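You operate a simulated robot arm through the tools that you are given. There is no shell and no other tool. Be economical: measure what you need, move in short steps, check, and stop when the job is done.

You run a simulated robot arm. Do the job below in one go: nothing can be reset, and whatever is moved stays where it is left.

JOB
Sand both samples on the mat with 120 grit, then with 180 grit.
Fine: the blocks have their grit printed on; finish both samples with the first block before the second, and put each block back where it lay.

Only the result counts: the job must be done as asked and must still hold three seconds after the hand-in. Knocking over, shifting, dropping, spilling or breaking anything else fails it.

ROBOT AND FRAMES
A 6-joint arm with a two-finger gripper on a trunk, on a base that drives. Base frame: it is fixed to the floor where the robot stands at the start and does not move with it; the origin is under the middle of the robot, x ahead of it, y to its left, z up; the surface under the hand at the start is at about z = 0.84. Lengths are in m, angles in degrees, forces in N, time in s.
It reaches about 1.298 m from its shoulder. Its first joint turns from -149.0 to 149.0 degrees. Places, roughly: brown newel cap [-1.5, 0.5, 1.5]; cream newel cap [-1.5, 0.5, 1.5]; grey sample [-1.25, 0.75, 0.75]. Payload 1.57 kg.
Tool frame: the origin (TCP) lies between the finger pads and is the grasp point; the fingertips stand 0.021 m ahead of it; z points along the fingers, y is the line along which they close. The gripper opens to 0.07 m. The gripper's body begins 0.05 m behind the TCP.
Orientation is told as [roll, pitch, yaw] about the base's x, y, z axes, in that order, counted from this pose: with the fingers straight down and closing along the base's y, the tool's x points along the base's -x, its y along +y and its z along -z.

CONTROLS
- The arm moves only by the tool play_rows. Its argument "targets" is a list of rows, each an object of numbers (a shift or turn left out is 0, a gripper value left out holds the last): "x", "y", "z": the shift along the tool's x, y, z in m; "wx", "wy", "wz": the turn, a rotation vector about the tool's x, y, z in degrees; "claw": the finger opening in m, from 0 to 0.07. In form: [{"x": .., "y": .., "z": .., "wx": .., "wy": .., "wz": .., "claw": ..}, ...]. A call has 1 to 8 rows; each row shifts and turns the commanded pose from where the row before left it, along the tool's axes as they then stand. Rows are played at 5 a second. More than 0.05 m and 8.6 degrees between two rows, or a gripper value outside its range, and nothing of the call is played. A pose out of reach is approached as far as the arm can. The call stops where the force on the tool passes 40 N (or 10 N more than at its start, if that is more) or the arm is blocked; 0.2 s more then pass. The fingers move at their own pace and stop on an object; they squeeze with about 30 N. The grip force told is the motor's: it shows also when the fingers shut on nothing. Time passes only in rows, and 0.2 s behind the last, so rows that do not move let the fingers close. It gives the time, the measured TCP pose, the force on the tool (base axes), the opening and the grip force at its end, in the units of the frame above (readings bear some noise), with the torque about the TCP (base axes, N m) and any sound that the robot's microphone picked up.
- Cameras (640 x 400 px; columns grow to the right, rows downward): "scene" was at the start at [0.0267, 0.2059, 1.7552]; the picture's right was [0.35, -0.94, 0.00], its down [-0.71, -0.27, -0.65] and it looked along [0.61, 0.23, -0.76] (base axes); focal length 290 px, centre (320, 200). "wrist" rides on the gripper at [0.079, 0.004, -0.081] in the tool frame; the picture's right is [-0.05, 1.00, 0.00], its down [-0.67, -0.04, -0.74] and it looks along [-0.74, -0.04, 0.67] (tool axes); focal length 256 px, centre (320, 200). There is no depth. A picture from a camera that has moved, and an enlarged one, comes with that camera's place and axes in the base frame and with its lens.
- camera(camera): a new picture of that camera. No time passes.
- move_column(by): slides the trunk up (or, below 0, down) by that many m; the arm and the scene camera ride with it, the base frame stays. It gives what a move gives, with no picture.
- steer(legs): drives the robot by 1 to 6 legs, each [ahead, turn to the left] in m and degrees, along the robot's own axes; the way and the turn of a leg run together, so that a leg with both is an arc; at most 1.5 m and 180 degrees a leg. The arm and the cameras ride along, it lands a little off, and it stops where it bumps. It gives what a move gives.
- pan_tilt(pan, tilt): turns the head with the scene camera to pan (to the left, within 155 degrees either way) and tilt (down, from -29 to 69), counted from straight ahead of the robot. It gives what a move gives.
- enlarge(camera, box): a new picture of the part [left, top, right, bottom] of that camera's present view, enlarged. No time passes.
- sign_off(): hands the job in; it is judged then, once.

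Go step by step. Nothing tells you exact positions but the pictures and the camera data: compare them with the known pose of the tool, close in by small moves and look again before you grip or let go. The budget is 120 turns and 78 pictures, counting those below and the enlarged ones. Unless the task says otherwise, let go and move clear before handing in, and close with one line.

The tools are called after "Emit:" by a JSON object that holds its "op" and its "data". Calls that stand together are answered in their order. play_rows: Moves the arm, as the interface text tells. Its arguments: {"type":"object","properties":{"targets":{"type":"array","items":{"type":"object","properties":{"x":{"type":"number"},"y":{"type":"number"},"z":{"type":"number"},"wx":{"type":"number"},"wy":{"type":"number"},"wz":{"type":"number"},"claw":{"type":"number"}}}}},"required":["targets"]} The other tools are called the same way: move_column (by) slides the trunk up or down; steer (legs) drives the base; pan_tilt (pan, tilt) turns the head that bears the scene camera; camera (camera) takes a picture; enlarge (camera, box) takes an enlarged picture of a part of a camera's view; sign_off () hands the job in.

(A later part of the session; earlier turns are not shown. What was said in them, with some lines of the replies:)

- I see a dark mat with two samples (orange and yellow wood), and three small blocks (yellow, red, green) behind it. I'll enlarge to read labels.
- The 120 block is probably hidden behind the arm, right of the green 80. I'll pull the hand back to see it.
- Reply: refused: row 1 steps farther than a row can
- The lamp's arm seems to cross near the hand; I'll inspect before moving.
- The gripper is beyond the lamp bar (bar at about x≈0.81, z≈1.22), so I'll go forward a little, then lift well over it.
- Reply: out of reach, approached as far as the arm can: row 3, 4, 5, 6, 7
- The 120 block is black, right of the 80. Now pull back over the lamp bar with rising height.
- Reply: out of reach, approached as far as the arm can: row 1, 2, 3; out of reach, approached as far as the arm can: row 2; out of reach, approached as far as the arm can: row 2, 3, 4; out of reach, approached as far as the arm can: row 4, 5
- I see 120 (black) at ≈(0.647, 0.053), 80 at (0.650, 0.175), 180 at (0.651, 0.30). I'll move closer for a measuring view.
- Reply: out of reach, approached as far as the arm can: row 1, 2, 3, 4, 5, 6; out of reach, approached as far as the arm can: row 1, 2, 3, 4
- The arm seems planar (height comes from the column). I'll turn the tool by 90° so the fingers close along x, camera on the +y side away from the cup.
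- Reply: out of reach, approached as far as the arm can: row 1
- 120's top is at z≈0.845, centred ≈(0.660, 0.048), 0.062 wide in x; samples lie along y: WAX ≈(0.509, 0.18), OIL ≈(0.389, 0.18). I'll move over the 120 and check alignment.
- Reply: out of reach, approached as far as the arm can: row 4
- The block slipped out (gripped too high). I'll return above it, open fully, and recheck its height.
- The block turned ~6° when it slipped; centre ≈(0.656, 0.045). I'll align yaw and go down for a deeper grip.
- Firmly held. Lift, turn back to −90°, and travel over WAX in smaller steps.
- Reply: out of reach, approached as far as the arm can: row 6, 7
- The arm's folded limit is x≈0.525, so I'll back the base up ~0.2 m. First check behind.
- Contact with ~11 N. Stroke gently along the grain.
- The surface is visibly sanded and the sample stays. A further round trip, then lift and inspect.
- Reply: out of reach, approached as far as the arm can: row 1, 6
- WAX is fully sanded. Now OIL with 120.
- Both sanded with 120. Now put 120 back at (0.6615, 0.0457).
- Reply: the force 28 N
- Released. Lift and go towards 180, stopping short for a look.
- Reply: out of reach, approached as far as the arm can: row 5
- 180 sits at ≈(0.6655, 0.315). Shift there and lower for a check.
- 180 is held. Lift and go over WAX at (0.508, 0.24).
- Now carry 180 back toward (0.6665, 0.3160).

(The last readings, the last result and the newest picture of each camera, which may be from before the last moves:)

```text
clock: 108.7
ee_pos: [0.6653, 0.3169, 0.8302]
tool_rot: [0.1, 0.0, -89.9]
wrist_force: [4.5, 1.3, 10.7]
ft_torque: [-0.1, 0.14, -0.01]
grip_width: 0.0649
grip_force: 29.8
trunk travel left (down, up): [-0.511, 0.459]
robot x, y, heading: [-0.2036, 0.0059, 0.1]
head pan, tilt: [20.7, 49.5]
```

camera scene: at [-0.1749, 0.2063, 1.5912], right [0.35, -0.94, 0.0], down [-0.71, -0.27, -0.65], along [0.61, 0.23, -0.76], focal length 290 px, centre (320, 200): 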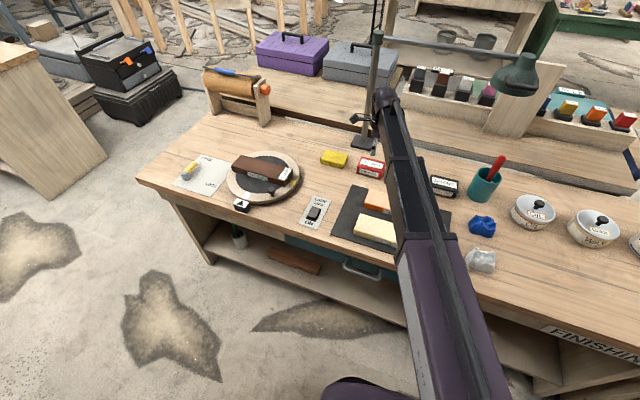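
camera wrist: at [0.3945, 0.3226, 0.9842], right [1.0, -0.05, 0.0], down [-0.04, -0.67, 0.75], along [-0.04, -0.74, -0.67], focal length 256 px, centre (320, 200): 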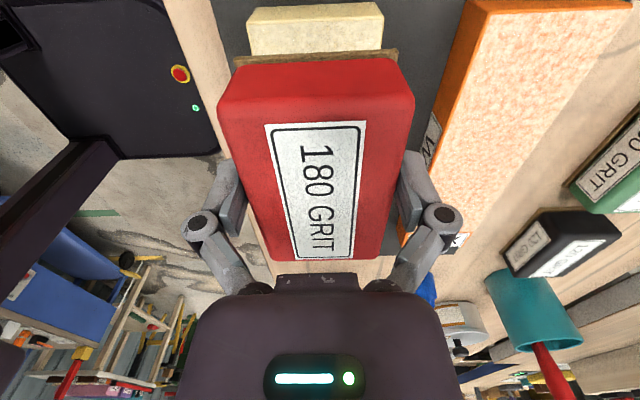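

Contact; release and lift.

Emit:
{"op": "play_rows", "data": {"targets": [{"claw": 0.066}, {"claw": 0.07}, {"claw": 0.07}]}}

Emit:
{"op": "move_column", "data": {"by": 0.03}}

Emit:
{"op": "move_column", "data": {"by": 0.07}}

Emit:
{"op": "camera", "data": {"camera": "wrist"}}

Emit:
{"op": "play_rows", "data": {"targets": [{"y": -0.035}, {"y": -0.035}, {"y": -0.035}, {"y": -0.035}, {"y": -0.035}, {"y": -0.035}, {"y": -0.035, "x": -0.02}, {"x": -0.04}]}}

Emit:
{"op": "camera", "data": {"camera": "scene"}}

```text
clock: 109.5
ee_pos: [0.6651, 0.3165, 0.8289]
tool_rot: [-0.1, 0.1, -90.0]
wrist_force: [-0.4, -0.3, -0.1]
ft_torque: [0.0, 0.0, -0.02]
grip_width: 0.0701
grip_force: 0.0
trunk travel left (down, up): [-0.511, 0.459]
robot x, y, heading: [-0.2026, 0.0078, 0.1]
head pan, tilt: [20.7, 49.5]
```

```text
clock: 110.2
ee_pos: [0.6647, 0.3176, 0.8589]
tool_rot: [0.0, 0.0, -90.1]
wrist_force: [-0.2, 0.3, -1.1]
ft_torque: [-0.02, 0.01, -0.01]
grip_width: 0.0698
grip_force: 0.1
trunk travel left (down, up): [-0.541, 0.429]
robot x, y, heading: [-0.2018, 0.0052, 0.1]
head pan, tilt: [20.7, 49.5]
```

```text
clock: 111.3
ee_pos: [0.6653, 0.3169, 0.9298]
tool_rot: [0.0, 0.0, -90.0]
wrist_force: [-0.2, -0.1, -0.9]
ft_torque: [-0.02, 0.01, -0.01]
grip_width: 0.0699
grip_force: 0.1
trunk travel left (down, up): [-0.611, 0.359]
robot x, y, heading: [-0.1991, 0.0052, -0.0]
head pan, tilt: [20.7, 49.5]
```

```text
19 pictures are left
camera wrist: at [0.6698, 0.396, 1.0095], right [1.0, -0.05, 0.0], down [-0.04, -0.67, 0.75], along [-0.04, -0.74, -0.67], focal length 256 px, centre (320, 200)
```

wrist: 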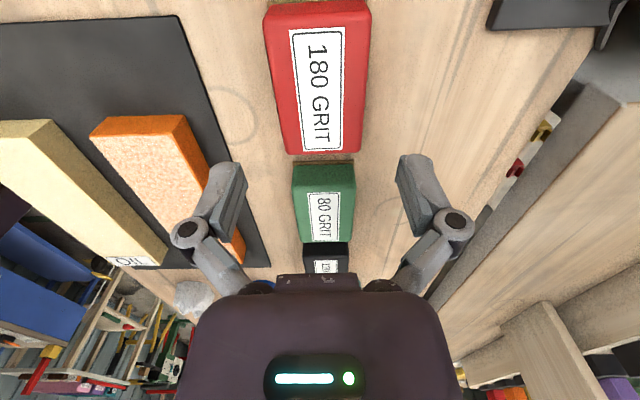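

```text
clock: 113.1
ee_pos: [0.4227, 0.2578, 0.9291]
tool_rot: [0.0, 0.0, -90.0]
wrist_force: [0.1, -1.0, 0.0]
ft_torque: [-0.01, -0.01, -0.03]
grip_width: 0.0701
grip_force: 0.0
out of reach, approached as far as the arm can: row 2
trunk travel left (down, up): [-0.611, 0.359]
robot x, y, heading: [-0.2022, 0.0038, 0.2]
head pan, tilt: [20.7, 49.5]
```

```text
18 pictures are left
camera scene: at [-0.1751, 0.2059, 1.5913], right [0.35, -0.94, 0.0], down [-0.71, -0.27, -0.65], along [0.61, 0.23, -0.76], focal length 290 px, centre (320, 200)
```

scene: 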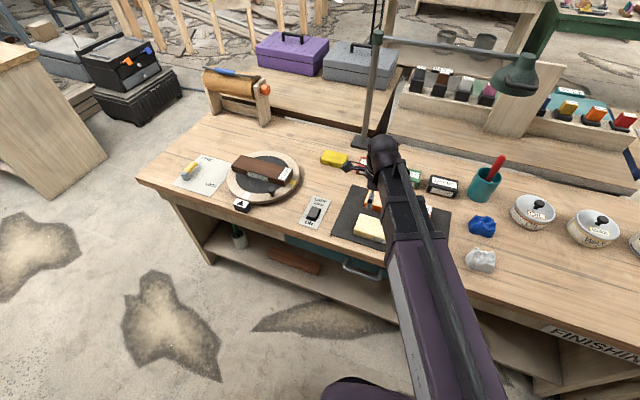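

Emit:
{"op": "play_rows", "data": {"targets": [{"x": 0.03}, {"x": 0.03}, {"x": 0.03}, {"x": 0.03}]}}

Emit:
{"op": "camera", "data": {"camera": "wrist"}}

Emit:
{"op": "enlarge", "data": {"camera": "scene", "box": [310, 130, 510, 255]}}

```text
clock: 114.1
ee_pos: [0.421, 0.3785, 0.9287]
tool_rot: [0.0, 0.1, -90.0]
wrist_force: [0.1, 0.9, -0.7]
ft_torque: [0.02, -0.01, 0.01]
grip_width: 0.07
grip_force: 0.1
out of reach, approached as far as the arm can: row 2
trunk travel left (down, up): [-0.611, 0.359]
robot x, y, heading: [-0.2023, 0.0055, -0.1]
head pan, tilt: [20.7, 49.5]
```

```text
17 pictures are left
camera wrist: at [0.4252, 0.4584, 1.0095], right [1.0, -0.05, 0.0], down [-0.04, -0.67, 0.75], along [-0.04, -0.74, -0.67], focal length 256 px, centre (320, 200)
```

wrist: 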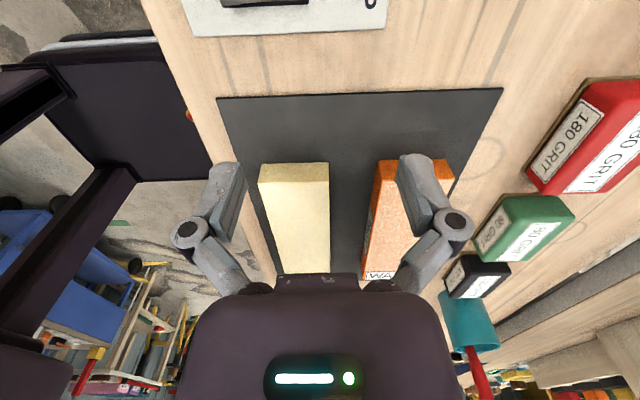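

```text
3.20 times, centred on (410, 192) of scene
camera zoom: at [-0.175, 0.2064, 1.5912], right [0.35, -0.94, 0.0], down [-0.71, -0.27, -0.65], along [0.61, 0.23, -0.76], focal length 926 px, centre (32, 224)
```

zoom: 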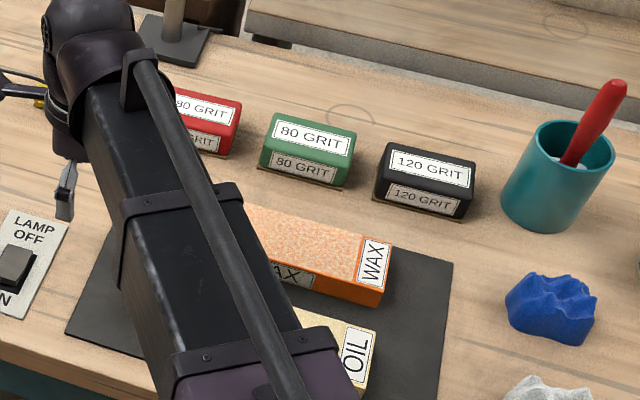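

Emit:
{"op": "enlarge", "data": {"camera": "wrist", "box": [240, 140, 480, 290]}}

Emit:
{"op": "enlarge", "data": {"camera": "scene", "box": [370, 180, 440, 250]}}

```text
2.67 times, centred on (360, 215) of wrist
camera zoom: at [0.4252, 0.4584, 1.0095], right [1.0, -0.05, 0.0], down [-0.04, -0.67, 0.75], along [-0.04, -0.74, -0.67], focal length 683 px, centre (213, 160)
```

zoom: 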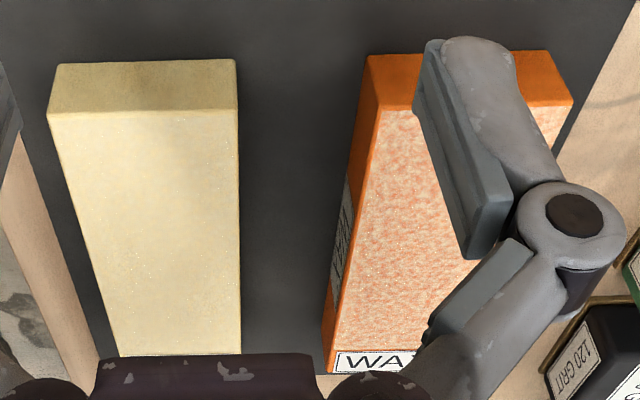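

```text
5.71 times, centred on (405, 215) of scene
camera zoom: at [-0.175, 0.2064, 1.5912], right [0.35, -0.94, 0.0], down [-0.71, -0.27, -0.65], along [0.61, 0.23, -0.76], focal length 1654 px, centre (-166, 114)
```

zoom: 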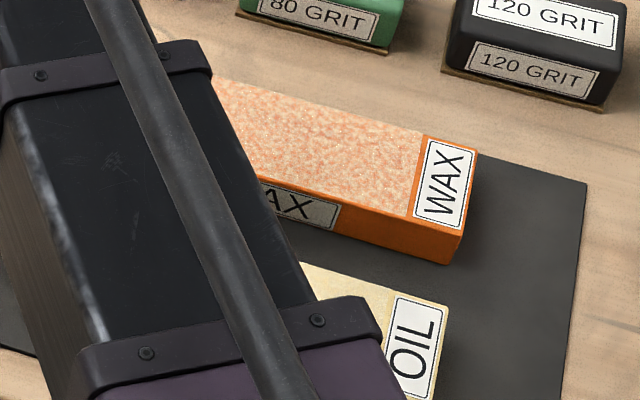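

Both samples look sanded with 120 and then 180. All blocks are back in their row and the gripper is empty and clear, so I'm handing in.

Emit:
{"op": "sign_off", "data": {}}

```text
The job is handed in.
```

I sanded both samples (WAX and OIL) with 120 grit, then both with 180 grit, and put each block back where it lay; the job is handed in. My first grip on the 120 block slipped and turned it about 6° before any sanding. I set it back straight, within about 2 mm of its original spot by my camera estimates.
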